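You operate a simulated robot arm through the tools that you are given. There is no shell and no other tool. Be economical: measure what you need, move in short steps, check, and stop when the job is done.

Carry out the task below with a simulated two-armed robot. There is one attempt and no reset: what you move stays moved.

JOB
Tighten the clamped body's nut to the value on the small orange card.
Fine: use the socket with blue band and the yellow arm; arm up and socket back on its ledge at the end; the clamp, the other socket and the other body stay. Let nothing fall to the floor. Set down upright: socket with blue band. Where these are worked on the way, their far stop is far enough and under half their travel is too little: yellow arm.

Only the result counts: the job must be done as asked and must still hold three seconds after the hand-in. Knocking over, shifting, dropping, spilling or breaking anything else fails it.

ROBOT AND FRAMES
Two 7-joint arms with fingered hands on one trunk, on a base that drives. Base frame: it is fixed to the floor where the robot stands at the start and does not move with it; the origin is under the middle of the robot, x ahead of it, y to its left, z up; the surface under the hand at the start is at about z = 0.88. Readings come in m, rad, newtons and seconds.
The left shoulder is at the start at [0.2, 0.135, 1.12], the right one opposite. Places, roughly: black knob of the fixture [0.5, -0.1, 0.9]; clamp lever with orange grip [0.5, -0.3, 1]; fixture plate with white boxes [0.6, -0.2, 1]; injector body with blue band (5x5x10 cm) [0.6, -0.6, 0.9]; injector body with red band (5x5x10 cm) [0.6, -0.2, 0.9]; ledge under the word sockets [0.8, -0.6, 1.2]; nut top of the body with red band [0.6, -0.2, 1]; short lever with blue grip [0.8, -0.3, 1.2]; socket with blue band (6x5x6 cm) [0.8, -0.5, 1.2]; socket with white band (4x4x6 cm) [0.8, -0.6, 1.2]; yellow arm [0.7, -0.2, 1.2]. Payload 4 kg a hand.
The TCP of each hand is the grasp point between the finger pads, 0.025 m short of the fingertips. In the tool frame z runs along the fingers and y along their closing line. Largest opening 0.088 m; the body of the gripper starts 0.029 m behind the TCP. The gripper is a hand of 4 fingers: y runs from the thumb to the fingers, the wrist lies at [-0.013, -0.106, -0.174] in the tool frame, and closing takes about 1.5 s.
Orientation is told as [roll, pitch, yaw] about the base's x, y, z axes, in that order, counted from this pose: with the fingers straight down and the wrist toward the robot, the tool's x, y and z point along [0, 1, 0], [1, 0, 0] and [0, 0, -1] of the base frame.

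CONTROLS
- The arms move only by the tool drive_tool. It takes "left_increments", "right_increments" or both (then of equal length, played together; a hand with none holds still); each is a list of rows, each a list of 6 numbers: the shift along the tool's x, y, z in m, then the turn, a rotation vector about the tool's x, y, z in rad. In form: [[tx, ty, tz, wx, wy, wz], ...]. A call has 1 to 20 rows; each row is the pose to reach, as a shift and turn from the pose commanded when the call began, along the tool's axes at that moment. "left_hand" and "right_hand" are, for a hand that has rows, the opening, from 0 (shut) to 1 (fully open), set as the call begins (left out, the last holds). A row lasts 0.2 s, in which the tool goes at most 0.05 m and 0.15 rad; a call with a longer step from one row to the next is refused whole, and so is a gripper value outside its range. A pose out of reach is approached as far as the arm can. The call stops where the force on the tool passes 60 N (or 10 N more than at its start, if that is more) or the arm is blocked; 0.2 s more then pass. Each finger travels about 0.153 m/s and halts on what it meets, pressing with about 25 N; the grip force reading is that of the motor and also rises with nothing between the fingers. The clock runs only during rows and for 0.2 s after the last one: add rows that repeat a pose to give the fingers time. The reply holds the time, the measured pose of the TCP, the force on the tool along the base axes, the opening and the grip force, in the units named above and with some noise, with the torque about the TCP (base axes, N m) and any sound that the robot's microphone picked up.
- Cameras (640 x 400 px; columns grow to the right, rows downward): "scene" is now at [0.1244, -0.0317, 1.7087]; the picture's right is [-0.42, -0.91, 0.00], its down [-0.74, 0.35, -0.57] and it looks along [0.52, -0.24, -0.82] (base axes); focal length 251 px, centre (320, 200). "left" rides on the left gripper at [-0.064, -0.083, -0.098] in its tool frame; the picture's right is [-0.62, -0.37, 0.69], its down [0.71, -0.63, 0.30] and it looks along [0.32, 0.68, 0.65] (tool axes); focal length 265 px, centre (320, 200). "right" rides on the right gripper at [0.064, -0.083, -0.098] in its tool frame; the picture's right is [-0.62, 0.37, -0.69], its down [-0.71, -0.63, 0.30] and it looks along [-0.32, 0.68, 0.65] (tool axes); focal length 265 px, centre (320, 200). There is no depth. A picture from a camera that has moved, and an enlarged one, comes with that camera's place and axes in the base frame and with its lens.
- snapshot(camera): a new picture of that camera. It takes no simulated time.
- move_column(by): slides the trunk up (or, below 0, down) by that many m; the arms and the scene camera ride with it, the base frame stays. It gives what a move gives, with no picture.
- drive_base(legs): drives the robot by 1 to 6 legs, each [ahead, left, turn to the left] in m, m and rad, along the robot's own axes; the way and the turn of a leg run together, so that a leg with both is an arc; at most 1.5 m and 3.142 rad a leg. The arms and the cameras ride along, it lands a little off, and it stops where it bumps. It gives what a move gives.
- curl_fingers(index, middle, ring, thumb_bend, thumb_turn, hand): sets how far each is bent, from 0 (flat) to 100 (curled in); at 30 the hand is open as for a grip, at 70 the pads meet at the TCP. One left out holds its place. A second passes; each finger stops where it meets its share of the squeeze, and holds until it gets a number again. A gripper value or a shape takes the hand back. It gives what a move gives, with no picture; readings hold the bend of each and the force on the fingers (four entries, about 0 where the hand has none), thumb and palm. thumb_turn goes from beside the hand (0) to across from the fingers (100), as for a grip.
- set_grasp(shape, hand): the hand has 4 fingers and takes this shape, open, in about a second: jaw (thumb against the fingers, like two jaws); tri (thumb and two fingers); tip (a fingertip pinch); poke (one finger out to press); point (the index stretched); flat (the hand flat); cup (the hand cupped); fist (a fist). The gripper value then closes the fingers along that shape, each until it touches; the sizes above hold for jaw. It gives what a move gives, with no picture.
- pan_tilt(pan, tilt): turns the head with the scene camera to pan (to the left, within 1.693 rad either way) and tilt (down, from -0.506 to 1.204), counted from straight ahead of the robot. It gives what a move gives.
- close_up(camera, box): a new picture of the part [left, top, right, bottom] of that camera's present view, enlarged. It takes no simulated time.
- close_job(): hands the job in; it is judged then, once.

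Work in short steps. Places have to be worked out from the pictures, the camera data and where the tool is seen: move nearer, look again, correct. Check each grasp and each placing, and mend what went wrong. You have 120 turns and 88 pictures in all, those below and enlarged ones among them. Open the grippers and draw the arms clear of the work before you hand the job in, unless the task says otherwise; then end with one line.

The tools are called as name(argument=value, ...) on one line, values as JSON. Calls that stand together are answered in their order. drive_tool: Moves the arms, as the interface text tells. Its arguments: {"type":"object","properties":{"left_increments":{"type":"array","items":{"type":"array","items":{"type":"number"}}},"left_hand":{"type":"number"},"right_increments":{"type":"array","items":{"type":"array","items":{"type":"number"}}},"right_hand":{"type":"number"}},"required":[]} The other tools are called the same way: move_column (by) slides the trunk up or down; set_grasp (shape, hand) gives the hand a shape; curl_fingers (index, middle, ring, thumb_bend, thumb_turn, hand) moves the fingers one by one; drive_base (legs) drives the base; pan_tilt (pan, tilt) turns the head that bears the scene camera; snapshot (camera) takes a picture; close_up (camera, box) takes an enlarged picture of a part of a camera's view; close_job () hands the job in.

At the start:

```text
t: 0.0
left_eef_pos: [0.4606, 0.0263, 1.4609]
left_tool_rot: [0.0, -0.002, 0.001]
left_contact_force: [-0.1, -0.4, -0.2]
left_torque: [0.02, -0.03, 0.04]
left_finger_gap: 0.0875
left_grasp_force: 0.1
left_shape: jaw
left_bend: [30.0, 30.0, 30.0, 30.0, 98.0]
left_finger forces: [0.0, 0.0, 0.0, 0.0, 0.1, 0.0]
right_eef_pos: [0.31, -0.3967, 1.4494]
right_tool_rot: [0.001, -0.001, 0.001]
right_contact_force: [0.5, 0.1, -0.1]
right_torque: [-0.01, -0.01, 0.0]
right_finger_gap: 0.0873
right_grasp_force: 0.0
right_shape: jaw
right_bend: [30.0, 30.0, 30.0, 30.0, 98.0]
right_finger forces: [0.0, 0.1, 0.0, 0.1, 0.0, 0.1]
trunk travel left (down, up): [-0.725, 0.045]
robot x, y, heading: [-0.0002, -0.0041, -0.002]
head pan, tilt: [-0.438, 0.962]
```

scene: 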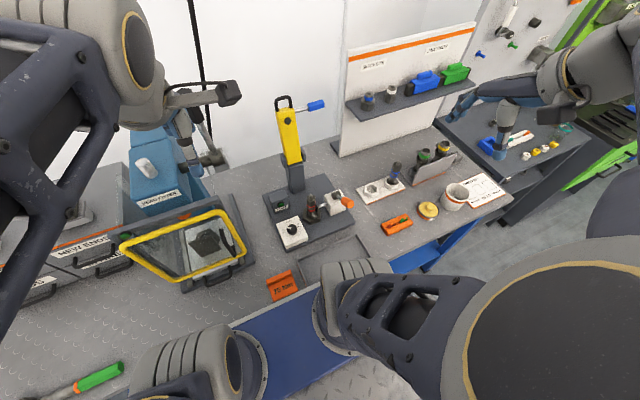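
right: 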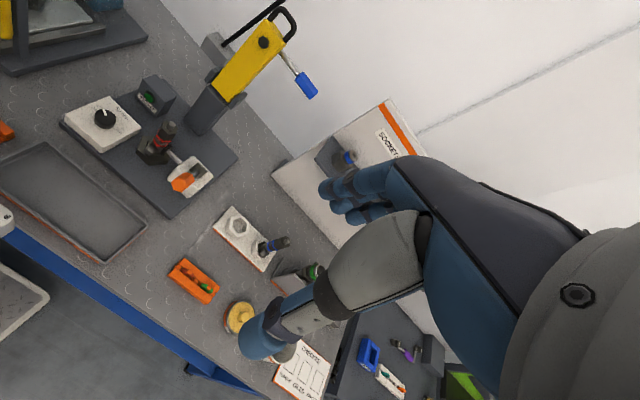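
left: 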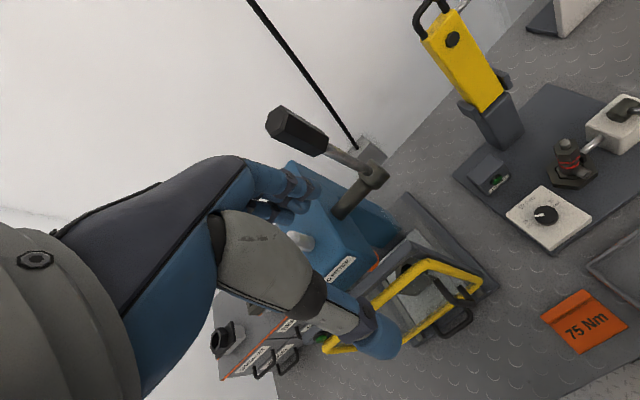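

The left view shows an orange card reading "75 Nm". I'll enlarge the fixture and the card to see the mechanism.

close_up(camera="scene", box=[240, 80, 400, 310])

close_up(camera="left", box=[400, 0, 640, 370])

close_up(camera="right", box=[50, 0, 410, 225])

close_up(camera="scene", box=[340, 30, 500, 130])

```text
1.74 times, centred on (320, 195) of scene
camera zoom: at [0.1244, -0.0317, 1.7087], right [-0.42, -0.91, 0.0], down [-0.74, 0.35, -0.57], along [0.52, -0.24, -0.82], focal length 436 px, centre (320, 209)
```

zoom: 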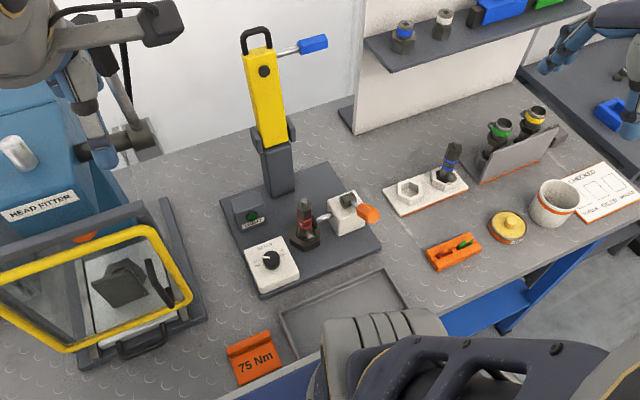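

```text
1.08 times, centred on (520, 185) of left (not enlarged: the box is as wide or as high as the picture)
camera zoom: at [0.3776, -0.0394, 1.5594], right [-0.37, -0.62, -0.69], down [-0.63, 0.71, -0.3], along [0.68, 0.32, -0.65], focal length 287 px, centre (104, 216)
```

zoom: 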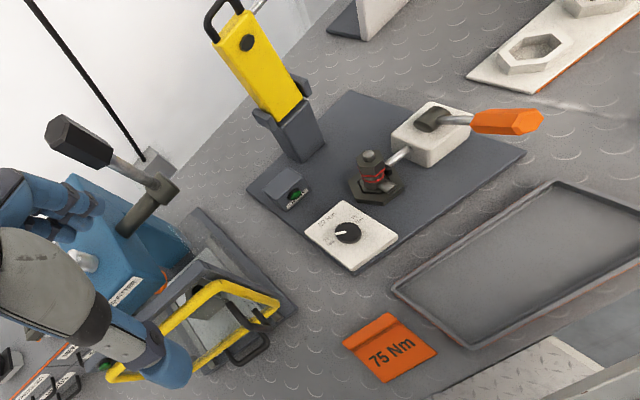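

```text
1.78 times, centred on (230, 112) of right
camera zoom: at [0.2269, -0.3312, 1.5482], right [0.37, -0.62, 0.69], down [-0.63, -0.71, -0.3], along [0.68, -0.32, -0.65], focal length 472 px, centre (480, 356)
```

zoom: 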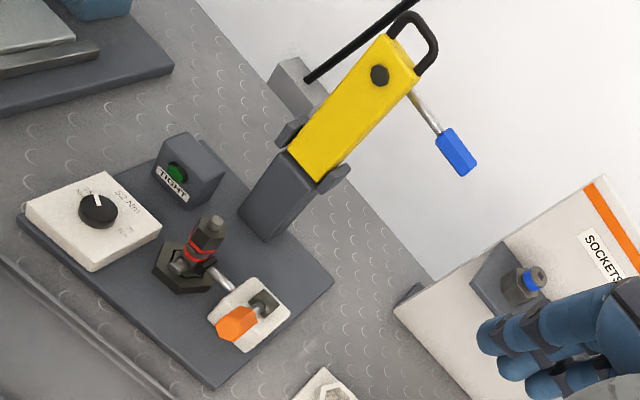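

```text
4.00 times, centred on (420, 80) of scene
camera zoom: at [0.1244, -0.0317, 1.7087], right [-0.42, -0.91, 0.0], down [-0.74, 0.35, -0.57], along [0.52, -0.24, -0.82], focal length 1004 px, centre (-80, 680)
```

zoom: 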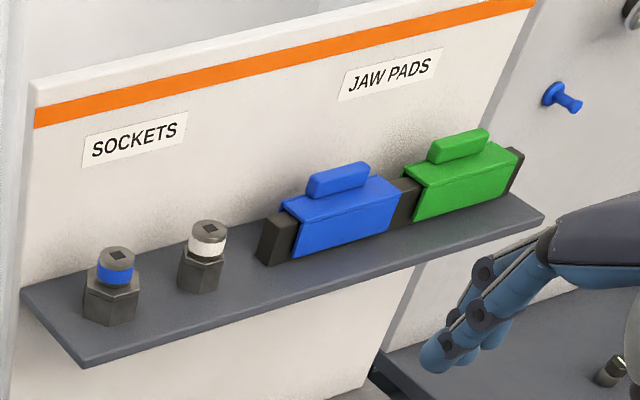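

I'll enlarge the dial and the yellow arm details.

close_up(camera="left", box=[500, 170, 600, 260])

close_up(camera="right", box=[190, 0, 330, 140])

close_up(camera="scene", box=[260, 85, 360, 255])

```text
4.44 times, centred on (550, 215) of left
camera zoom: at [0.3776, -0.0394, 1.5594], right [-0.37, -0.62, -0.69], down [-0.63, 0.71, -0.3], along [0.68, 0.32, -0.65], focal length 1180 px, centre (-702, 133)
```

zoom: 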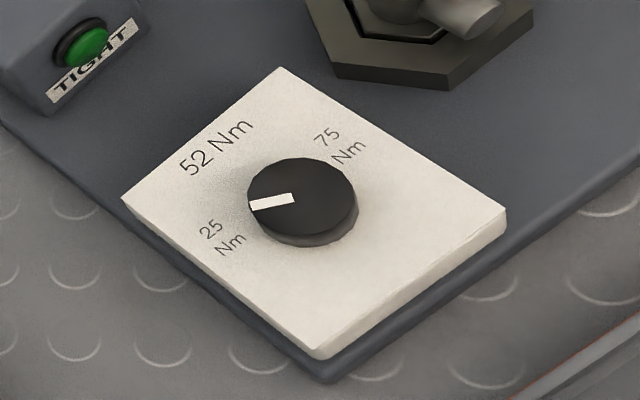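

```text
2.86 times, centred on (260, 70) of right
camera zoom: at [0.2269, -0.3312, 1.5482], right [0.37, -0.62, 0.69], down [-0.63, -0.71, -0.3], along [0.68, -0.32, -0.65], focal length 758 px, centre (491, 571)
```

zoom: 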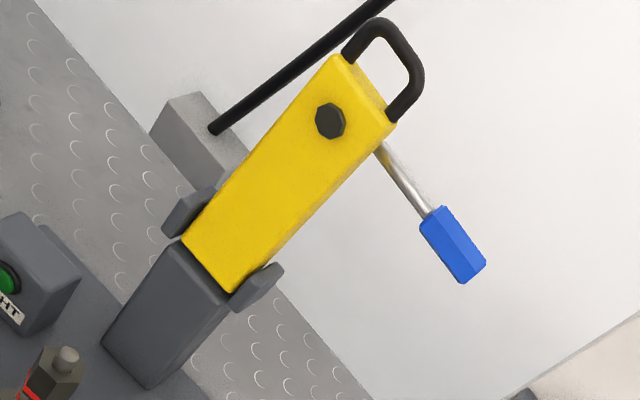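

```text
2.35 times, centred on (310, 170) of scene
camera zoom: at [0.1244, -0.0317, 1.7087], right [-0.42, -0.91, 0.0], down [-0.74, 0.35, -0.57], along [0.52, -0.24, -0.82], focal length 591 px, centre (344, 271)
```

zoom: 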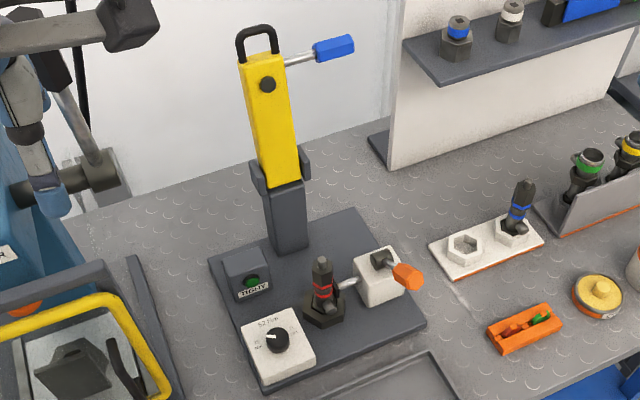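

Card reads 75 Nm; the dial's pointer sits between 25 (left) and 52 (ahead), and 75 is to the right. By triangulation the knob is at about [0.536, -0.117, 0.953]. I'll move the left arm aside and bring the right hand above the knob, first horizontally, then down, yawed left.

drive_tool(left_increments=[[0.04, 0, 0, 0, 0, 0], [0.08, 0, 0, 0, 0, 0], [0.12, 0, 0, 0, 0, 0], [0.16, 0, 0, 0, 0, 0], [0.2, 0, 0, 0, 0, 0], [0.24, 0, 0, 0, 0, 0], [0.28, 0, 0, 0, 0, 0], [0.28, -0.03, 0, 0, 0, 0], [0.28, -0.06, 0, 0, 0, 0], [0.28, -0.1, 0, 0, 0, 0], [0.28, -0.1, 0, 0, 0, 0], [0.28, -0.1, 0, 0, 0, 0], [0.28, -0.1, 0, 0, 0, 0], [0.28, -0.1, 0, 0, 0, 0], [0.28, -0.1, 0, 0, 0, 0], [0.28, -0.1, 0, 0, 0, 0]], right_increments=[[0.035, 0.025, 0, 0, 0, -0.1], [0.07, 0.05, 0, 0, 0, -0.2], [0.105, 0.08, 0, 0, 0, -0.3], [0.14, 0.11, 0, 0, 0, -0.4], [0.175, 0.14, 0, 0, 0, -0.5], [0.21, 0.17, 0, 0, 0, -0.6], [0.245, 0.2, 0, 0, 0, -0.7], [0.279, 0.226, 0, 0, 0, -0.8], [0.279, 0.226, 0.04, 0, 0, -0.87], [0.279, 0.226, 0.08, 0, 0, -0.87], [0.279, 0.226, 0.12, 0, 0, -0.87], [0.279, 0.226, 0.16, 0, 0, -0.87], [0.279, 0.226, 0.2, 0, 0, -0.87], [0.279, 0.226, 0.24, 0, 0, -0.87], [0.279, 0.226, 0.28, 0, 0, -0.87], [0.279, 0.226, 0.32, 0, 0, -0.87]], right_hand=0.7)

snapshot(camera="right")

snapshot(camera="scene")

```text
t: 3.4
left_eef_pos: [0.3611, 0.3054, 1.4602]
left_tool_rot: [-0.001, 0.001, 0.0]
left_contact_force: [-0.5, -0.2, 0.1]
left_torque: [-0.02, -0.03, -0.02]
left_finger_gap: 0.0876
left_grasp_force: 0.0
left_shape: jaw
left_bend: [30.0, 30.0, 30.0, 30.0, 98.0]
left_finger forces: [0.0, 0.1, 0.1, 0.1, 0.0, 0.1]
right_eef_pos: [0.5352, -0.1178, 1.1285]
right_tool_rot: [-0.001, 0.002, 0.87]
right_contact_force: [-0.3, -0.4, -0.9]
right_torque: [0.02, -0.02, 0.02]
right_finger_gap: 0.0615
right_grasp_force: 0.1
right_shape: jaw
right_bend: [27.0, 37.0, 34.0, 58.0, 99.0]
right_finger forces: [0.0, 0.0, 0.0, 0.0, 0.1, 0.0]
trunk travel left (down, up): [-0.725, 0.045]
robot x, y, heading: [-0.0008, 0.0003, -0.0]
head pan, tilt: [-0.438, 0.962]
```

```text
77 pictures are left
camera right: at [0.4317, -0.1397, 1.2282], right [0.71, -0.12, 0.69], down [0.14, -0.94, -0.3], along [0.69, 0.31, -0.65], focal length 265 px, centre (320, 200)
```

right: 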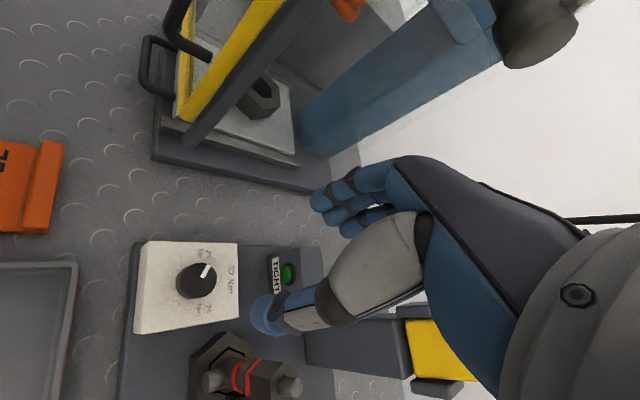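

```text
76 pictures are left
camera scene: at [0.124, -0.0316, 1.7087], right [-0.42, -0.91, 0.0], down [-0.74, 0.35, -0.57], along [0.52, -0.24, -0.82], focal length 251 px, centre (320, 200)
```

scene: 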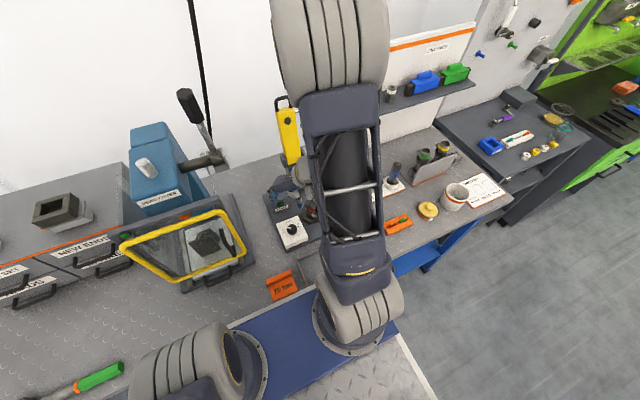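

Consistent: knob at ≈[0.535, -0.119]. I'll enlarge it to judge the pointer angle and the knob height.

close_up(camera="right", box=[130, 230, 250, 340])

```text
3.64 times, centred on (190, 285) of right
camera zoom: at [0.4317, -0.1397, 1.2282], right [0.71, -0.12, 0.69], down [0.14, -0.94, -0.3], along [0.69, 0.31, -0.65], focal length 965 px, centre (793, -109)
```

zoom: 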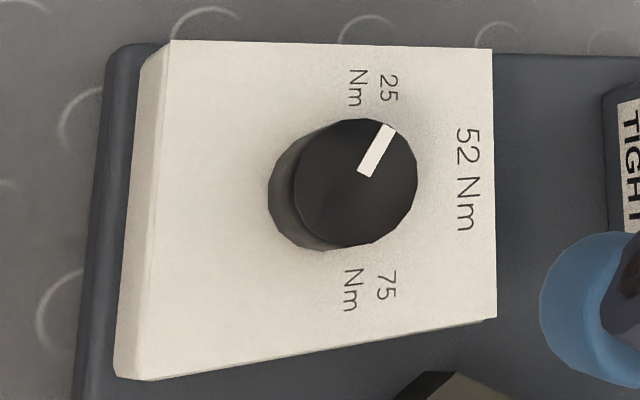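

The pointer is at about +60° (toward 25), so 75 is about -60…-67°; knob Ø≈34 mm, top ≈0.953. I'll descend with a moderately open hand to just above the dial box.

drive_tool(right_increments=[[0, 0, 0.04, 0, 0, 0], [0, 0, 0.08, 0, 0, 0], [0, 0, 0.11, 0, 0, 0], [0, 0, 0.135, 0, 0, 0], [0, 0, 0.145, 0, 0, 0], [0, 0, 0.155, 0, 0, 0], [0, 0, 0.16, 0, 0, 0]], right_hand=0.6)

snapshot(camera="right")

```text
t: 5.0
left_eef_pos: [0.3599, 0.3052, 1.4598]
left_tool_rot: [-0.001, 0.0, 0.001]
left_contact_force: [-0.3, 0.5, 0.1]
left_torque: [-0.01, 0.01, -0.04]
left_finger_gap: 0.0876
left_grasp_force: 0.2
left_shape: jaw
left_bend: [30.0, 30.0, 30.0, 30.0, 98.0]
left_finger forces: [0.0, 0.0, 0.0, 0.0, 0.0, 0.0]
right_eef_pos: [0.5392, -0.1165, 0.9698]
right_tool_rot: [-0.001, 0.0, 0.87]
right_contact_force: [-0.5, -1.1, -0.1]
right_torque: [0.04, 0.0, 0.01]
right_finger_gap: 0.0531
right_grasp_force: 0.0
right_shape: jaw
right_bend: [29.0, 40.0, 37.0, 64.0, 100.0]
right_finger forces: [0.1, 0.0, 0.0, 0.0, 0.0, 0.0]
trunk travel left (down, up): [-0.725, 0.045]
robot x, y, heading: [0.0021, 0.0028, 0.004]
head pan, tilt: [-0.438, 0.962]
```

```text
74 pictures are left
camera right: at [0.4346, -0.1383, 1.0691], right [0.71, -0.12, 0.69], down [0.14, -0.94, -0.3], along [0.69, 0.31, -0.65], focal length 265 px, centre (320, 200)
```

right: 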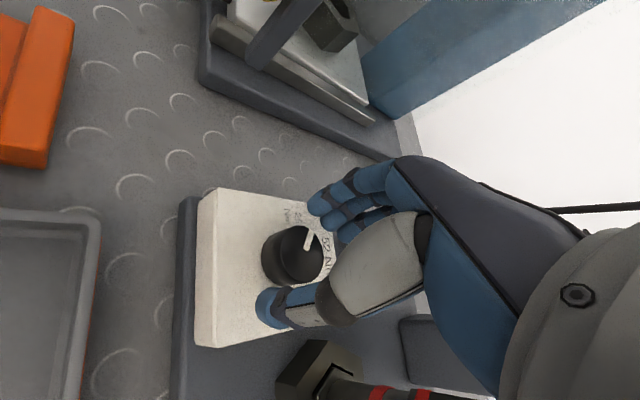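

The knob lies between thumb and fingers, about 5 mm nearer in x than the TCP. I'll correct, go down 4 mm, and close.

drive_tool(right_increments=[[0.003, -0.004, 0.002, 0, 0, 0], [0.003, -0.004, 0.004, 0, 0, 0]])

drive_tool(right_increments=[[0, 0, 0, 0, 0, 0], [0, 0, 0, 0, 0, 0], [0, 0, 0, 0, 0, 0], [0, 0, 0, 0, 0, 0], [0, 0, 0, 0, 0, 0]], right_hand=0.2)

close_up(camera="right", box=[180, 170, 380, 350])

```text
t: 5.6
left_eef_pos: [0.3604, 0.3049, 1.4598]
left_tool_rot: [0.001, -0.001, -0.001]
left_contact_force: [0.5, -0.1, 0.4]
left_torque: [-0.01, 0.02, 0.01]
left_finger_gap: 0.0878
left_grasp_force: 0.1
left_shape: jaw
left_bend: [30.0, 30.0, 30.0, 30.0, 98.0]
left_finger forces: [0.0, 0.0, 0.0, 0.0, 0.1, 0.0]
right_eef_pos: [0.5334, -0.118, 0.9655]
right_tool_rot: [-0.001, 0.001, 0.87]
right_contact_force: [0.0, 0.5, -0.3]
right_torque: [0.01, -0.03, 0.03]
right_finger_gap: 0.0532
right_grasp_force: 0.0
right_shape: jaw
right_bend: [29.0, 40.0, 37.0, 64.0, 100.0]
right_finger forces: [0.0, 0.0, 0.0, 0.1, 0.1, 0.0]
trunk travel left (down, up): [-0.725, 0.045]
robot x, y, heading: [0.0019, -0.001, 0.002]
head pan, tilt: [-0.438, 0.962]
```

```text
t: 6.8
left_eef_pos: [0.3613, 0.3057, 1.4586]
left_tool_rot: [0.0, 0.0, 0.0]
left_contact_force: [0.8, 0.5, -0.7]
left_torque: [0.01, -0.02, -0.03]
left_finger_gap: 0.0876
left_grasp_force: 0.0
left_shape: jaw
left_bend: [30.0, 30.0, 30.0, 30.0, 98.0]
left_finger forces: [0.0, 0.0, 0.0, 0.1, 0.0, 0.0]
right_eef_pos: [0.5321, -0.1186, 0.9653]
right_tool_rot: [0.002, 0.0, 0.87]
right_contact_force: [3.5, 6.5, -1.1]
right_torque: [0.14, -0.13, 0.03]
right_finger_gap: 0.0248
right_grasp_force: 25.2
right_shape: jaw
right_bend: [74.0, 50.0, 59.0, 76.0, 100.0]
right_finger forces: [13.3, 10.4, 2.4, 0.0, 18.7, 0.1]
trunk travel left (down, up): [-0.725, 0.045]
robot x, y, heading: [0.0015, -0.0016, 0.004]
head pan, tilt: [-0.438, 0.962]
```

```text
2.22 times, centred on (280, 260) of right
camera zoom: at [0.429, -0.1402, 1.0644], right [0.71, -0.12, 0.69], down [0.14, -0.94, -0.3], along [0.69, 0.31, -0.65], focal length 590 px, centre (409, 67)
```

zoom: 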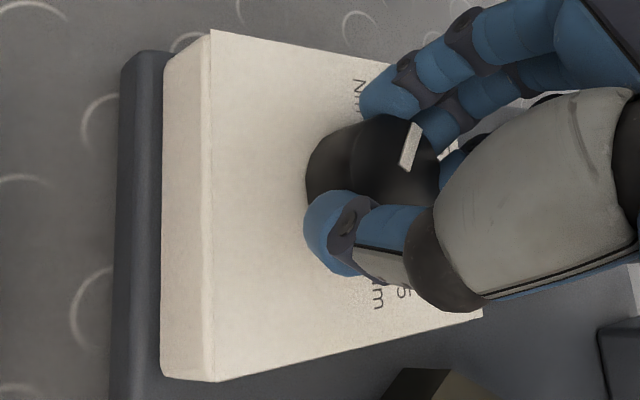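

The knob is gripped (25 N). I'll turn clockwise in small rows about the tool axis, 0.9 rad first.

drive_tool(right_increments=[[0, 0, 0, 0, 0, 0.1], [0, 0, 0, 0, 0, 0.2], [0, 0, 0, 0, 0, 0.3], [0, 0, 0, 0, 0, 0.4], [0, 0, 0, 0, 0, 0.5], [0, 0, 0, 0, 0, 0.6], [0, 0, 0, 0, 0, 0.7], [0, 0, 0, 0, 0, 0.8], [0, 0, 0, 0, 0, 0.9]])

close_up(camera="right", box=[180, 170, 380, 350])

```text
t: 8.8
left_eef_pos: [0.3602, 0.3046, 1.4598]
left_tool_rot: [-0.001, 0.0, 0.002]
left_contact_force: [-0.7, 0.0, -1.5]
left_torque: [0.0, 0.0, 0.06]
left_finger_gap: 0.0876
left_grasp_force: 0.0
left_shape: jaw
left_bend: [30.0, 30.0, 30.0, 30.0, 98.0]
left_finger forces: [0.0, 0.0, 0.0, 0.1, 0.0, 0.0]
right_eef_pos: [0.538, -0.1188, 0.96]
right_tool_rot: [0.001, -0.001, -0.033]
right_contact_force: [-2.4, 8.4, 25.4]
right_torque: [0.27, -0.04, 0.0]
right_finger_gap: 0.0261
right_grasp_force: 24.3
right_shape: jaw
right_bend: [74.0, 53.0, 61.0, 77.0, 93.0]
right_finger forces: [14.1, 7.4, 0.0, 0.0, 26.7, 0.0]
right hand out of reach, approached as far as the arm can: row 7, 8, 9
trunk travel left (down, up): [-0.725, 0.045]
robot x, y, heading: [0.0005, 0.0008, 0.002]
head pan, tilt: [-0.438, 0.962]
```

```text
2.22 times, centred on (280, 260) of right
camera zoom: at [0.4567, -0.0508, 1.0605], right [0.35, -0.63, 0.69], down [-0.65, -0.69, -0.3], along [0.67, -0.35, -0.65], focal length 590 px, centre (409, 67)
```

zoom: 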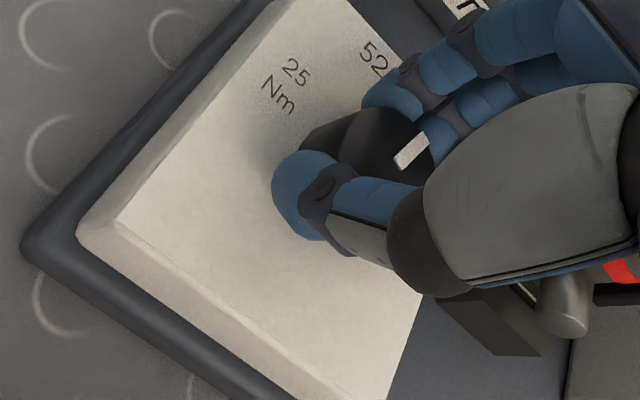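

The pointer is now about -10°, and the wrist is near its limit. I'll release, lift, yaw back and regrip for a second turn.

drive_tool(right_increments=[[0, 0, -0.003, 0, 0, -0.1], [0, 0, -0.005, 0, 0, -0.15], [0, 0, -0.005, 0, 0, -0.15], [0, 0, -0.02, 0, 0, -0.15], [0, 0, -0.05, 0, 0, -0.2], [0, 0, -0.05, 0, 0, -0.3], [0, 0, -0.05, 0, 0, -0.4], [0, 0, -0.05, 0, 0, -0.5], [0, 0, -0.05, 0, 0, -0.6], [0, 0, -0.05, 0, 0, -0.7], [0, 0, -0.05, 0, 0, -0.8], [0, 0, -0.05, 0, 0, -0.9], [0, 0, -0.05, 0, 0, -0.95]], right_hand=0.6)

close_up(camera="right", box=[150, 170, 350, 350])

```text
t: 11.6
left_eef_pos: [0.3601, 0.3044, 1.4594]
left_tool_rot: [0.0, 0.0, 0.0]
left_contact_force: [0.1, -1.5, -0.4]
left_torque: [0.0, -0.02, 0.01]
left_finger_gap: 0.0877
left_grasp_force: 0.1
left_shape: jaw
left_bend: [30.0, 30.0, 30.0, 30.0, 98.0]
left_finger forces: [0.1, 0.0, 0.0, 0.0, 0.1, 0.0]
right_eef_pos: [0.5394, -0.1165, 1.0127]
right_tool_rot: [-0.001, 0.002, 0.92]
right_contact_force: [0.2, -0.5, 0.4]
right_torque: [0.02, 0.03, 0.01]
right_finger_gap: 0.0524
right_grasp_force: 0.1
right_shape: jaw
right_bend: [29.0, 41.0, 37.0, 65.0, 100.0]
right_finger forces: [0.0, 0.0, 0.1, 0.0, 0.0, 0.1]
right hand out of reach, approached as far as the arm can: row 4, 5, 6, 7
trunk travel left (down, up): [-0.725, 0.045]
robot x, y, heading: [-0.0007, -0.0029, 0.0]
head pan, tilt: [-0.438, 0.962]
```

```text
2.22 times, centred on (250, 260) of right
camera zoom: at [0.4376, -0.1449, 1.1096], right [0.72, -0.08, 0.69], down [0.19, -0.93, -0.3], along [0.67, 0.35, -0.65], focal length 590 px, centre (476, 67)
```

zoom: 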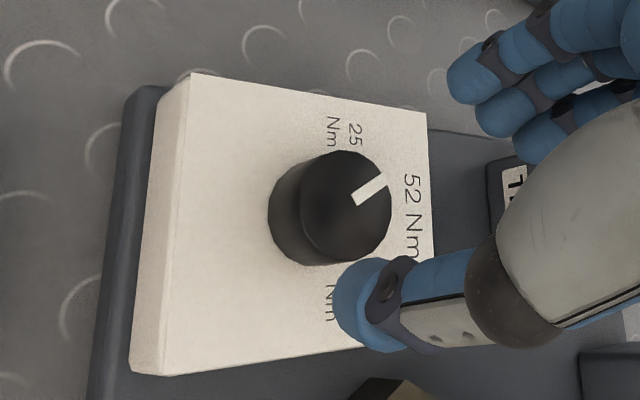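

The knob ended at about +32°, so I lost some turn when releasing. I'll regrip from a larger yaw (≈1.3) with full squeeze, centred on [0.536, -0.118].

drive_tool(right_increments=[[0.002, -0.003, 0, 0, 0, -0.13], [0.002, -0.003, 0, 0, 0, -0.26], [0.002, -0.003, 0, 0, 0, -0.38], [0.002, -0.003, 0.02, 0, 0, -0.38], [0.002, -0.003, 0.035, 0, 0, -0.38], [0.002, -0.003, 0.043, 0, 0, -0.38], [0.002, -0.003, 0.049, 0, 0, -0.38]])

drive_tool(right_increments=[[0, 0, 0, 0, 0, 0], [0, 0, 0, 0, 0, 0], [0, 0, 0, 0, 0, 0], [0, 0, 0, 0, 0, 0], [0, 0, 0, 0, 0, 0], [0, 0, 0, 0, 0, 0]], right_hand=0)

close_up(camera="right", box=[180, 170, 380, 350])

```text
t: 13.2
left_eef_pos: [0.3604, 0.3034, 1.46]
left_tool_rot: [0.001, 0.001, -0.001]
left_contact_force: [-0.1, -0.2, -0.1]
left_torque: [0.02, 0.04, 0.02]
left_finger_gap: 0.0874
left_grasp_force: 0.0
left_shape: jaw
left_bend: [30.0, 30.0, 30.0, 30.0, 98.0]
left_finger forces: [0.1, 0.1, 0.0, 0.1, 0.0, 0.0]
right_eef_pos: [0.5362, -0.1193, 0.9628]
right_tool_rot: [0.001, 0.001, 1.3]
right_contact_force: [0.3, 0.1, -0.4]
right_torque: [0.0, 0.01, 0.0]
right_finger_gap: 0.0525
right_grasp_force: 0.1
right_shape: jaw
right_bend: [29.0, 41.0, 37.0, 65.0, 100.0]
right_finger forces: [0.1, 0.0, 0.0, 0.1, 0.1, 0.1]
trunk travel left (down, up): [-0.725, 0.045]
robot x, y, heading: [0.0004, -0.0008, -0.004]
head pan, tilt: [-0.438, 0.962]
```

```text
t: 14.6
left_eef_pos: [0.3603, 0.3044, 1.4604]
left_tool_rot: [0.002, -0.002, -0.001]
left_contact_force: [0.2, -0.4, -0.6]
left_torque: [0.03, -0.02, 0.01]
left_finger_gap: 0.0877
left_grasp_force: 0.1
left_shape: jaw
left_bend: [30.0, 30.0, 30.0, 30.0, 98.0]
left_finger forces: [0.0, 0.1, 0.0, 0.1, 0.0, 0.0]
right_eef_pos: [0.5354, -0.1192, 0.9632]
right_tool_rot: [0.001, 0.0, 1.3]
right_contact_force: [-1.7, -2.6, -2.7]
right_torque: [-0.03, 0.08, 0.04]
right_finger_gap: 0.0257
right_grasp_force: 24.5
right_shape: jaw
right_bend: [74.0, 52.0, 59.0, 74.0, 100.0]
right_finger forces: [12.1, 7.1, 0.0, 0.1, 22.6, 0.0]
trunk travel left (down, up): [-0.725, 0.045]
robot x, y, heading: [-0.0011, 0.0008, 0.001]
head pan, tilt: [-0.438, 0.962]
```

```text
2.22 times, centred on (280, 260) of right
camera zoom: at [0.4513, -0.1815, 1.0618], right [0.7, 0.19, 0.69], down [0.52, -0.8, -0.3], along [0.5, 0.57, -0.65], focal length 590 px, centre (409, 67)
```

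zoom: 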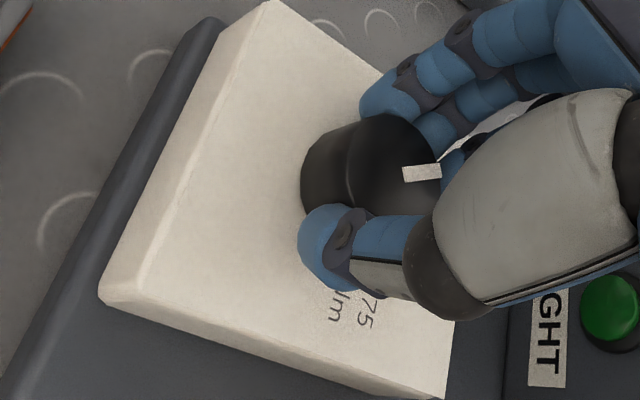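

Gripped again. Turning clockwise 0.95 rad (to yaw ≈0.35), staying in reach.

drive_tool(right_increments=[[0, 0, 0, 0, 0, 0.08], [0, 0, 0, 0, 0, 0.16], [0, 0, 0, 0, 0, 0.24], [0, 0, 0, 0, 0, 0.32], [0, 0, 0, 0, 0, 0.4], [0, 0, 0, 0, 0, 0.48], [0, 0, 0, 0, 0, 0.56], [0, 0, 0, 0, 0, 0.64], [0, 0, 0, 0, 0, 0.72], [0, 0, 0, 0, 0, 0.8], [0, 0, 0, 0, 0, 0.88], [0, 0, 0, 0, 0, 0.95]])

close_up(camera="right", box=[180, 170, 380, 350])

```text
t: 17.2
left_eef_pos: [0.3594, 0.3065, 1.4595]
left_tool_rot: [-0.001, 0.0, 0.0]
left_contact_force: [0.3, 0.0, 0.2]
left_torque: [0.0, 0.01, 0.0]
left_finger_gap: 0.0876
left_grasp_force: 0.0
left_shape: jaw
left_bend: [30.0, 30.0, 30.0, 30.0, 98.0]
left_finger forces: [0.1, 0.0, 0.0, 0.0, 0.0, 0.0]
right_eef_pos: [0.5364, -0.1179, 0.9627]
right_tool_rot: [0.0, 0.0, 0.351]
right_contact_force: [-1.0, 6.5, 2.4]
right_torque: [0.14, -0.06, -0.01]
right_finger_gap: 0.0256
right_grasp_force: 25.0
right_shape: jaw
right_bend: [74.0, 52.0, 59.0, 75.0, 99.0]
right_finger forces: [15.9, 8.4, 0.1, 0.1, 22.3, 0.0]
trunk travel left (down, up): [-0.725, 0.045]
robot x, y, heading: [0.0001, -0.003, -0.002]
head pan, tilt: [-0.438, 0.962]
```

```text
2.22 times, centred on (280, 260) of right
camera zoom: at [0.4357, -0.0856, 1.0613], right [0.56, -0.46, 0.69], down [-0.35, -0.89, -0.3], along [0.75, -0.07, -0.65], focal length 590 px, centre (409, 67)
```

zoom: 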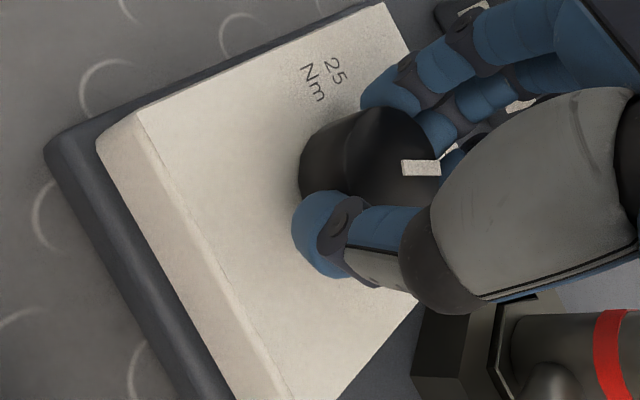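

The pointer kept its place relative to the hand, so it turned about 54° to ≈-20°. I'll open in place, lift straight, and yaw back to 1.3.

drive_tool(right_increments=[[0, 0, 0, 0, 0, 0], [0, 0, 0, 0, 0, 0], [0, 0, 0, 0, 0, 0], [0, 0, -0.02, 0, 0, 0], [0, 0, -0.045, 0, 0, -0.05], [0, 0, -0.045, 0, 0, -0.19], [0, 0, -0.045, 0, 0, -0.33], [0, 0, -0.045, 0, 0, -0.47], [0, 0, -0.045, 0, 0, -0.61], [0, 0, -0.045, 0, 0, -0.75], [0, 0, -0.045, 0, 0, -0.89], [0, 0, -0.045, 0, 0, -0.95]], right_hand=0.6)

close_up(camera="right", box=[150, 170, 350, 350])

```text
t: 19.8
left_eef_pos: [0.3599, 0.3052, 1.459]
left_tool_rot: [0.0, 0.0, 0.0]
left_contact_force: [0.4, -0.2, 0.1]
left_torque: [0.05, -0.01, 0.01]
left_finger_gap: 0.0877
left_grasp_force: 0.1
left_shape: jaw
left_bend: [30.0, 30.0, 30.0, 30.0, 98.0]
left_finger forces: [0.0, 0.1, 0.1, 0.1, 0.1, 0.0]
right_eef_pos: [0.5362, -0.1181, 1.0079]
right_tool_rot: [-0.001, 0.0, 1.3]
right_contact_force: [-0.7, 0.6, -0.2]
right_torque: [-0.01, -0.01, -0.03]
right_finger_gap: 0.0525
right_grasp_force: 0.0
right_shape: jaw
right_bend: [29.0, 41.0, 37.0, 65.0, 100.0]
right_finger forces: [0.0, 0.1, 0.1, 0.0, 0.1, 0.0]
right hand out of reach, approached as far as the arm can: row 5
trunk travel left (down, up): [-0.725, 0.045]
robot x, y, heading: [-0.0014, -0.0024, 0.001]
head pan, tilt: [-0.438, 0.962]
```

```text
2.22 times, centred on (250, 260) of right
camera zoom: at [0.452, -0.1821, 1.1062], right [0.7, 0.19, 0.69], down [0.52, -0.8, -0.3], along [0.49, 0.57, -0.65], focal length 590 px, centre (476, 67)
```

zoom: 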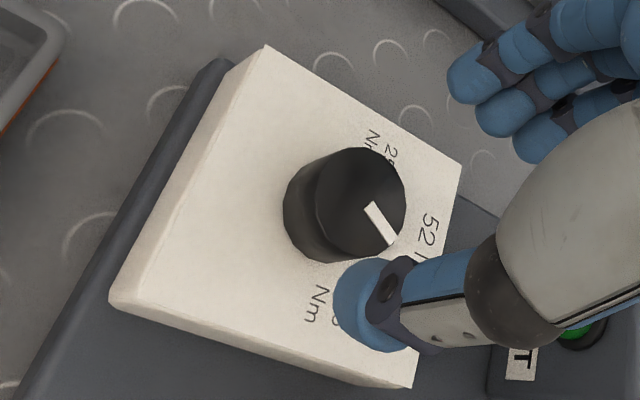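

Pointer now ≈ -26°. I'll regrip and turn another 0.65 rad, then compare it with the 75 mark.

drive_tool(right_increments=[[0, 0, 0.02, 0, 0, 0], [0, 0, 0.035, 0, 0, 0], [0, 0, 0.045, 0, 0, 0]])

drive_tool(right_increments=[[0, 0, 0, 0, 0, 0], [0, 0, 0, 0, 0, 0], [0, 0, 0, 0, 0, 0], [0, 0, 0, 0, 0, 0], [0, 0, 0, 0, 0, 0], [0, 0, 0, 0, 0, 0], [0, 0, 0, 0, 0, 0.08], [0, 0, 0, 0, 0, 0.16], [0, 0, 0, 0, 0, 0.24], [0, 0, 0, 0, 0, 0.32], [0, 0, 0, 0, 0, 0.4], [0, 0, 0, 0, 0, 0.48], [0, 0, 0, 0, 0, 0.56], [0, 0, 0, 0, 0, 0.65]], right_hand=0)

close_up(camera="right", box=[180, 170, 380, 350])

```text
t: 20.6
left_eef_pos: [0.3596, 0.3041, 1.4598]
left_tool_rot: [-0.001, 0.0, 0.001]
left_contact_force: [0.3, -0.3, -0.1]
left_torque: [-0.02, -0.01, -0.03]
left_finger_gap: 0.0876
left_grasp_force: 0.1
left_shape: jaw
left_bend: [30.0, 30.0, 30.0, 30.0, 98.0]
left_finger forces: [0.0, 0.1, 0.0, 0.0, 0.0, 0.0]
right_eef_pos: [0.5372, -0.1198, 0.9622]
right_tool_rot: [0.0, 0.0, 1.299]
right_contact_force: [-0.3, -0.4, 0.2]
right_torque: [0.02, 0.01, 0.02]
right_finger_gap: 0.0525
right_grasp_force: 0.0
right_shape: jaw
right_bend: [29.0, 41.0, 37.0, 65.0, 100.0]
right_finger forces: [0.0, 0.0, 0.0, 0.0, 0.1, 0.0]
trunk travel left (down, up): [-0.725, 0.045]
robot x, y, heading: [-0.0034, 0.0016, 0.004]
head pan, tilt: [-0.438, 0.962]
```

```text
t: 23.6
left_eef_pos: [0.3596, 0.3051, 1.4587]
left_tool_rot: [-0.001, 0.001, 0.0]
left_contact_force: [-0.1, -0.8, -0.2]
left_torque: [0.02, -0.01, 0.03]
left_finger_gap: 0.0878
left_grasp_force: 0.1
left_shape: jaw
left_bend: [30.0, 30.0, 30.0, 30.0, 98.0]
left_finger forces: [0.1, 0.1, 0.1, 0.0, 0.1, 0.1]
right_eef_pos: [0.5365, -0.1165, 0.9627]
right_tool_rot: [0.001, 0.0, 0.649]
right_contact_force: [-2.3, 4.4, -4.4]
right_torque: [0.09, 0.0, 0.1]
right_finger_gap: 0.0261
right_grasp_force: 24.8
right_shape: jaw
right_bend: [74.0, 52.0, 58.0, 74.0, 100.0]
right_finger forces: [14.8, 7.2, 0.0, 0.0, 21.6, 0.0]
trunk travel left (down, up): [-0.725, 0.045]
robot x, y, heading: [0.0012, 0.0002, 0.003]
head pan, tilt: [-0.438, 0.962]
```

```text
2.22 times, centred on (280, 260) of right
camera zoom: at [0.4307, -0.117, 1.0614], right [0.67, -0.27, 0.69], down [-0.07, -0.95, -0.31], along [0.74, 0.16, -0.65], focal length 590 px, centre (409, 67)
```

zoom: 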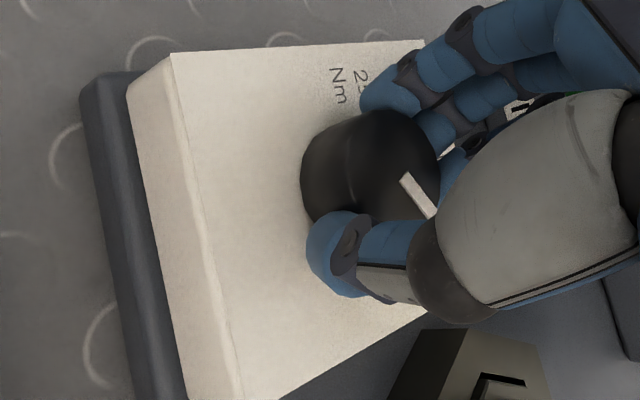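

Pointer is about -60°; the 75 label lies near -66°. I'll turn 0.1 rad more, watching the torque.

drive_tool(right_increments=[[0, 0, 0, 0, 0, 0.05], [0, 0, 0, 0, 0, 0.1], [0, 0, 0, 0, 0, 0.1]])

drive_tool(right_increments=[[0, 0, 0, 0, 0, 0], [0, 0, 0, 0, 0, 0], [0, 0, 0, 0, 0, 0], [0, 0, -0.03, 0, 0, 0], [0, 0, -0.06, 0, 0, 0], [0, 0, -0.1, 0, 0, -0.05], [0, 0, -0.14, 0, 0, -0.15]], right_hand=0.6)

close_up(camera="right", box=[130, 230, 250, 340])

```text
t: 24.4
left_eef_pos: [0.3595, 0.3047, 1.4591]
left_tool_rot: [0.0, 0.0, 0.0]
left_contact_force: [0.3, -0.3, 0.0]
left_torque: [0.02, -0.02, -0.01]
left_finger_gap: 0.0878
left_grasp_force: 0.0
left_shape: jaw
left_bend: [30.0, 30.0, 30.0, 30.0, 98.0]
left_finger forces: [0.0, 0.0, 0.1, 0.0, 0.0, 0.1]
right_eef_pos: [0.5368, -0.1171, 0.963]
right_tool_rot: [0.003, -0.001, 0.549]
right_contact_force: [-4.5, 7.4, -5.7]
right_torque: [0.22, 0.04, 0.23]
right_finger_gap: 0.0259
right_grasp_force: 25.1
right_shape: jaw
right_bend: [74.0, 52.0, 58.0, 74.0, 100.0]
right_finger forces: [15.2, 7.5, 0.0, 0.0, 20.9, 0.1]
trunk travel left (down, up): [-0.725, 0.045]
robot x, y, heading: [-0.0028, 0.0017, -0.003]
head pan, tilt: [-0.438, 0.962]
```

```text
t: 26.0
left_eef_pos: [0.3617, 0.3055, 1.4593]
left_tool_rot: [0.0, 0.001, 0.0]
left_contact_force: [0.4, -0.7, 0.2]
left_torque: [0.02, -0.01, 0.01]
left_finger_gap: 0.0876
left_grasp_force: 0.1
left_shape: jaw
left_bend: [30.0, 30.0, 30.0, 30.0, 98.0]
left_finger forces: [0.0, 0.0, 0.0, 0.0, 0.0, 0.0]
right_eef_pos: [0.537, -0.1191, 1.1033]
right_tool_rot: [0.001, 0.001, 0.702]
right_contact_force: [-0.4, 0.1, -0.3]
right_torque: [0.0, 0.02, 0.0]
right_finger_gap: 0.0525
right_grasp_force: 0.1
right_shape: jaw
right_bend: [29.0, 41.0, 37.0, 65.0, 100.0]
right_finger forces: [0.0, 0.0, 0.1, 0.1, 0.0, 0.0]
right hand out of reach, approached as far as the arm can: row 6
trunk travel left (down, up): [-0.725, 0.045]
robot x, y, heading: [0.0, 0.0001, -0.003]
head pan, tilt: [-0.438, 0.962]
```

```text
3.64 times, centred on (190, 285) of right
camera zoom: at [0.4312, -0.1225, 1.2033], right [0.68, -0.24, 0.69], down [-0.02, -0.95, -0.3], along [0.73, 0.19, -0.65], focal length 965 px, centre (793, -109)
```

zoom: 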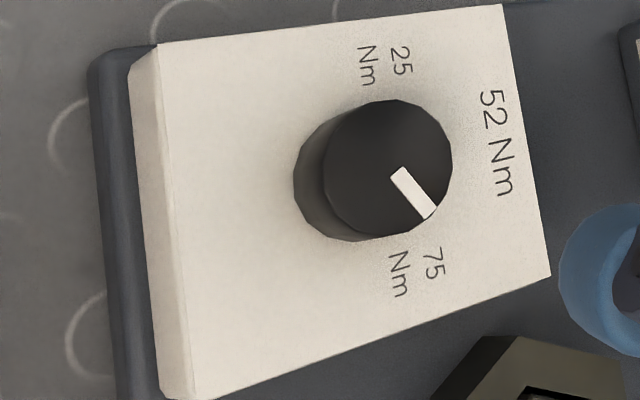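

Pointer ≈ -63°, and torque rose during the last bit, suggesting an end stop. I'll verify by regripping and pushing a bit further.

drive_tool(right_increments=[[0, 0, 0.05, 0, 0, 0], [0, 0, 0.1, 0, 0, 0], [0, 0, 0.13, 0, 0, 0], [0, 0, 0.14, 0, 0, 0]])

drive_tool(right_increments=[[0, 0, 0, 0, 0, 0], [0, 0, 0, 0, 0, 0], [0, 0, 0, 0, 0, 0], [0, 0, 0, 0, 0, 0], [0, 0, 0, 0, 0, 0], [0, 0, 0, 0, 0, 0], [0, 0, 0, 0, 0, 0.05], [0, 0, 0, 0, 0, 0.1], [0, 0, 0, 0, 0, 0.15], [0, 0, 0, 0, 0, 0.2], [0, 0, 0, 0, 0, 0.25]], right_hand=0)

drive_tool(right_increments=[[0, 0, 0, 0, 0, 0], [0, 0, 0, 0, 0, 0], [0, 0, 0, 0, 0, 0], [0, 0, -0.03, 0, 0, 0], [0, 0, -0.06, 0, 0, 0], [0, 0, -0.1, 0, 0, -0.1], [0, 0, -0.14, 0, 0, -0.25]], right_hand=0.6)

close_up(camera="right", box=[130, 230, 250, 340])

```text
t: 27.0
left_eef_pos: [0.3602, 0.3048, 1.4598]
left_tool_rot: [0.0, 0.0, 0.002]
left_contact_force: [-0.1, -1.5, -0.1]
left_torque: [0.01, 0.03, 0.02]
left_finger_gap: 0.0878
left_grasp_force: 0.0
left_shape: jaw
left_bend: [30.0, 30.0, 30.0, 30.0, 98.0]
left_finger forces: [0.0, 0.0, 0.0, 0.1, 0.0, 0.0]
right_eef_pos: [0.5357, -0.1212, 0.9626]
right_tool_rot: [0.0, -0.002, 0.699]
right_contact_force: [-0.2, 0.5, -0.8]
right_torque: [0.03, -0.01, 0.01]
right_finger_gap: 0.0525
right_grasp_force: 0.0
right_shape: jaw
right_bend: [29.0, 41.0, 37.0, 65.0, 100.0]
right_finger forces: [0.1, 0.0, 0.1, 0.1, 0.1, 0.0]
trunk travel left (down, up): [-0.725, 0.045]
robot x, y, heading: [-0.0006, -0.0021, 0.002]
head pan, tilt: [-0.438, 0.962]
```

```text
t: 29.4
left_eef_pos: [0.3607, 0.3049, 1.4599]
left_tool_rot: [0.0, 0.0, -0.001]
left_contact_force: [-0.3, -0.1, 0.9]
left_torque: [0.0, 0.01, 0.02]
left_finger_gap: 0.0878
left_grasp_force: 0.0
left_shape: jaw
left_bend: [30.0, 30.0, 30.0, 30.0, 98.0]
left_finger forces: [0.1, 0.0, 0.1, 0.0, 0.0, 0.0]
right_eef_pos: [0.5352, -0.1191, 0.9615]
right_tool_rot: [0.001, 0.004, 0.451]
right_contact_force: [-9.7, 1.6, -0.4]
right_torque: [0.02, 0.16, 0.2]
right_finger_gap: 0.0245
right_grasp_force: 24.5
right_shape: jaw
right_bend: [74.0, 51.0, 54.0, 74.0, 100.0]
right_finger forces: [12.9, 6.5, 0.0, 0.0, 26.2, 0.0]
trunk travel left (down, up): [-0.725, 0.045]
robot x, y, heading: [0.0005, 0.0041, -0.004]
head pan, tilt: [-0.438, 0.962]
```

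```text
t: 31.0
left_eef_pos: [0.3599, 0.3067, 1.4597]
left_tool_rot: [-0.001, 0.001, 0.0]
left_contact_force: [-0.1, 0.9, -0.3]
left_torque: [-0.01, 0.0, 0.04]
left_finger_gap: 0.0878
left_grasp_force: 0.0
left_shape: jaw
left_bend: [30.0, 30.0, 30.0, 30.0, 98.0]
left_finger forces: [0.1, 0.0, 0.0, 0.1, 0.0, 0.1]
right_eef_pos: [0.5349, -0.1181, 1.1034]
right_tool_rot: [0.0, 0.002, 0.702]
right_contact_force: [-0.1, 0.0, 0.0]
right_torque: [0.03, 0.02, 0.02]
right_finger_gap: 0.0521
right_grasp_force: 0.1
right_shape: jaw
right_bend: [29.0, 41.0, 37.0, 65.0, 100.0]
right_finger forces: [0.0, 0.0, 0.0, 0.0, 0.0, 0.0]
right hand out of reach, approached as far as the arm can: row 5, 6
trunk travel left (down, up): [-0.725, 0.045]
robot x, y, heading: [-0.0009, 0.0006, 0.001]
head pan, tilt: [-0.438, 0.962]
```

```text
3.64 times, centred on (190, 285) of right
camera zoom: at [0.4299, -0.1221, 1.2023], right [0.68, -0.24, 0.69], down [-0.02, -0.95, -0.3], along [0.73, 0.19, -0.65], focal length 965 px, centre (793, -109)
```

zoom: 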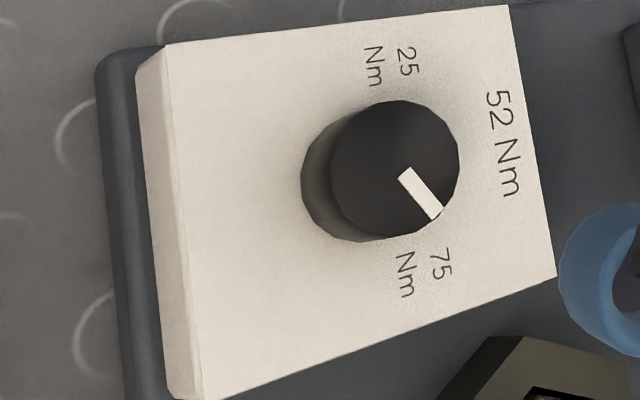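

The pointer did not move: the 75 stop is reached. Next I lift the right hand and bring it in front of the socket ledge to look.

drive_tool(right_increments=[[0, 0, -0.05, 0, 0, 0], [0, 0, -0.1, 0, 0, 0], [0, 0, -0.15, 0, 0, 0], [0, 0, -0.2, 0, 0, 0], [0, 0, -0.25, 0, 0, 0], [0, 0, -0.3, 0, 0, 0], [-0.033, -0.026, -0.3, 0, 0, 0.08], [-0.067, -0.052, -0.3, 0, 0, 0.16], [-0.1, -0.078, -0.3, 0, 0, 0.24], [-0.134, -0.104, -0.3, 0, 0, 0.32], [-0.167, -0.13, -0.3, 0, 0, 0.4], [-0.2, -0.156, -0.3, 0, 0, 0.48], [-0.234, -0.182, -0.3, 0, 0, 0.56], [-0.267, -0.208, -0.3, 0, 0, 0.64], [-0.301, -0.235, -0.3, 0, 0, 0.7]], right_hand=0.9)

snapshot(camera="right")

snapshot(camera="scene")

```text
t: 34.2
left_eef_pos: [0.3604, 0.3062, 1.4596]
left_tool_rot: [-0.001, 0.0, 0.001]
left_contact_force: [0.5, 0.4, 0.2]
left_torque: [-0.01, -0.04, 0.0]
left_finger_gap: 0.088
left_grasp_force: 0.1
left_shape: jaw
left_bend: [30.0, 30.0, 30.0, 30.0, 98.0]
left_finger forces: [0.0, 0.0, 0.0, 0.0, 0.0, 0.0]
right_eef_pos: [0.5509, -0.4996, 1.406]
right_tool_rot: [0.0, 0.0, 0.0]
right_contact_force: [0.2, 0.4, 0.1]
right_torque: [-0.04, 0.07, -0.01]
right_finger_gap: 0.079
right_grasp_force: 0.1
right_shape: jaw
right_bend: [29.0, 32.0, 30.0, 33.0, 98.0]
right_finger forces: [0.0, 0.1, 0.0, 0.0, 0.0, 0.0]
trunk travel left (down, up): [-0.725, 0.045]
robot x, y, heading: [-0.0004, 0.0027, 0.0]
head pan, tilt: [-0.438, 0.962]
```

```text
64 pictures are left
camera right: at [0.4668, -0.4352, 1.5048], right [0.37, -0.62, 0.69], down [-0.63, -0.71, -0.3], along [0.68, -0.32, -0.65], focal length 265 px, centre (320, 200)
```

right: 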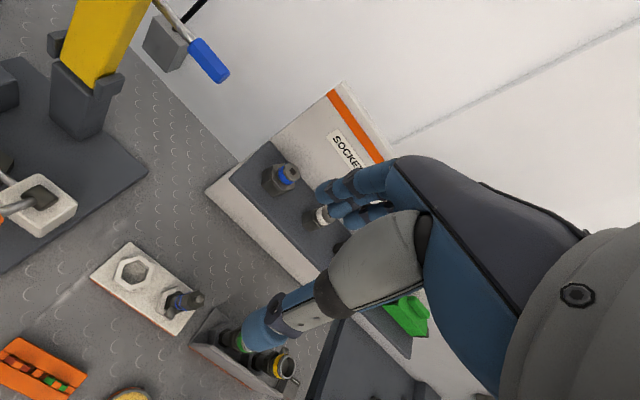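

```text
63 pictures are left
camera scene: at [0.1243, -0.0312, 1.7087], right [-0.42, -0.91, 0.0], down [-0.74, 0.35, -0.57], along [0.52, -0.24, -0.82], focal length 251 px, centre (320, 200)
```

scene: 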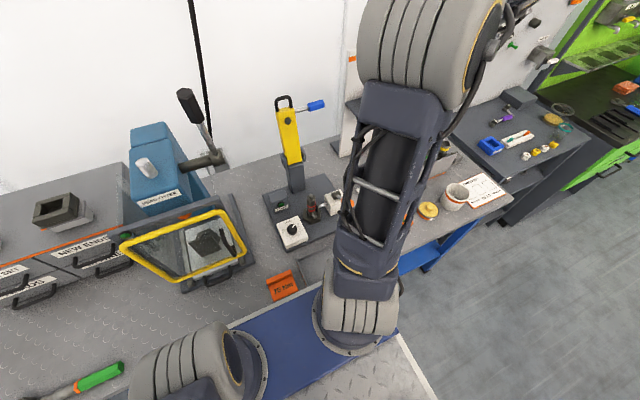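

Socket top triangulates to ≈[0.759, -0.511, 1.22]. I'll enlarge to see its surroundings.

close_up(camera="right", box=[200, 110, 360, 240])

```text
3.08 times, centred on (280, 175) of right
camera zoom: at [0.4668, -0.4352, 1.5048], right [0.37, -0.62, 0.69], down [-0.63, -0.71, -0.3], along [0.68, -0.32, -0.65], focal length 817 px, centre (443, 277)
```

zoom: 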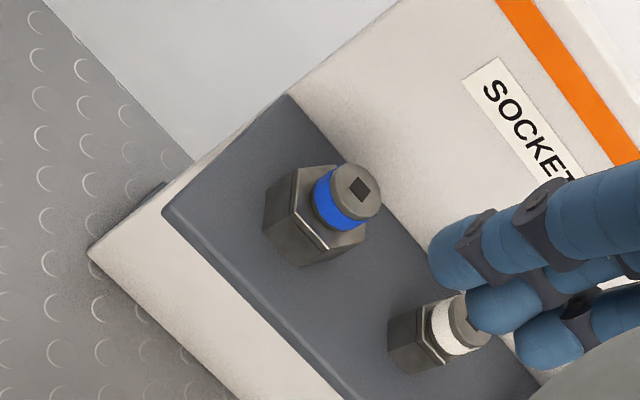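

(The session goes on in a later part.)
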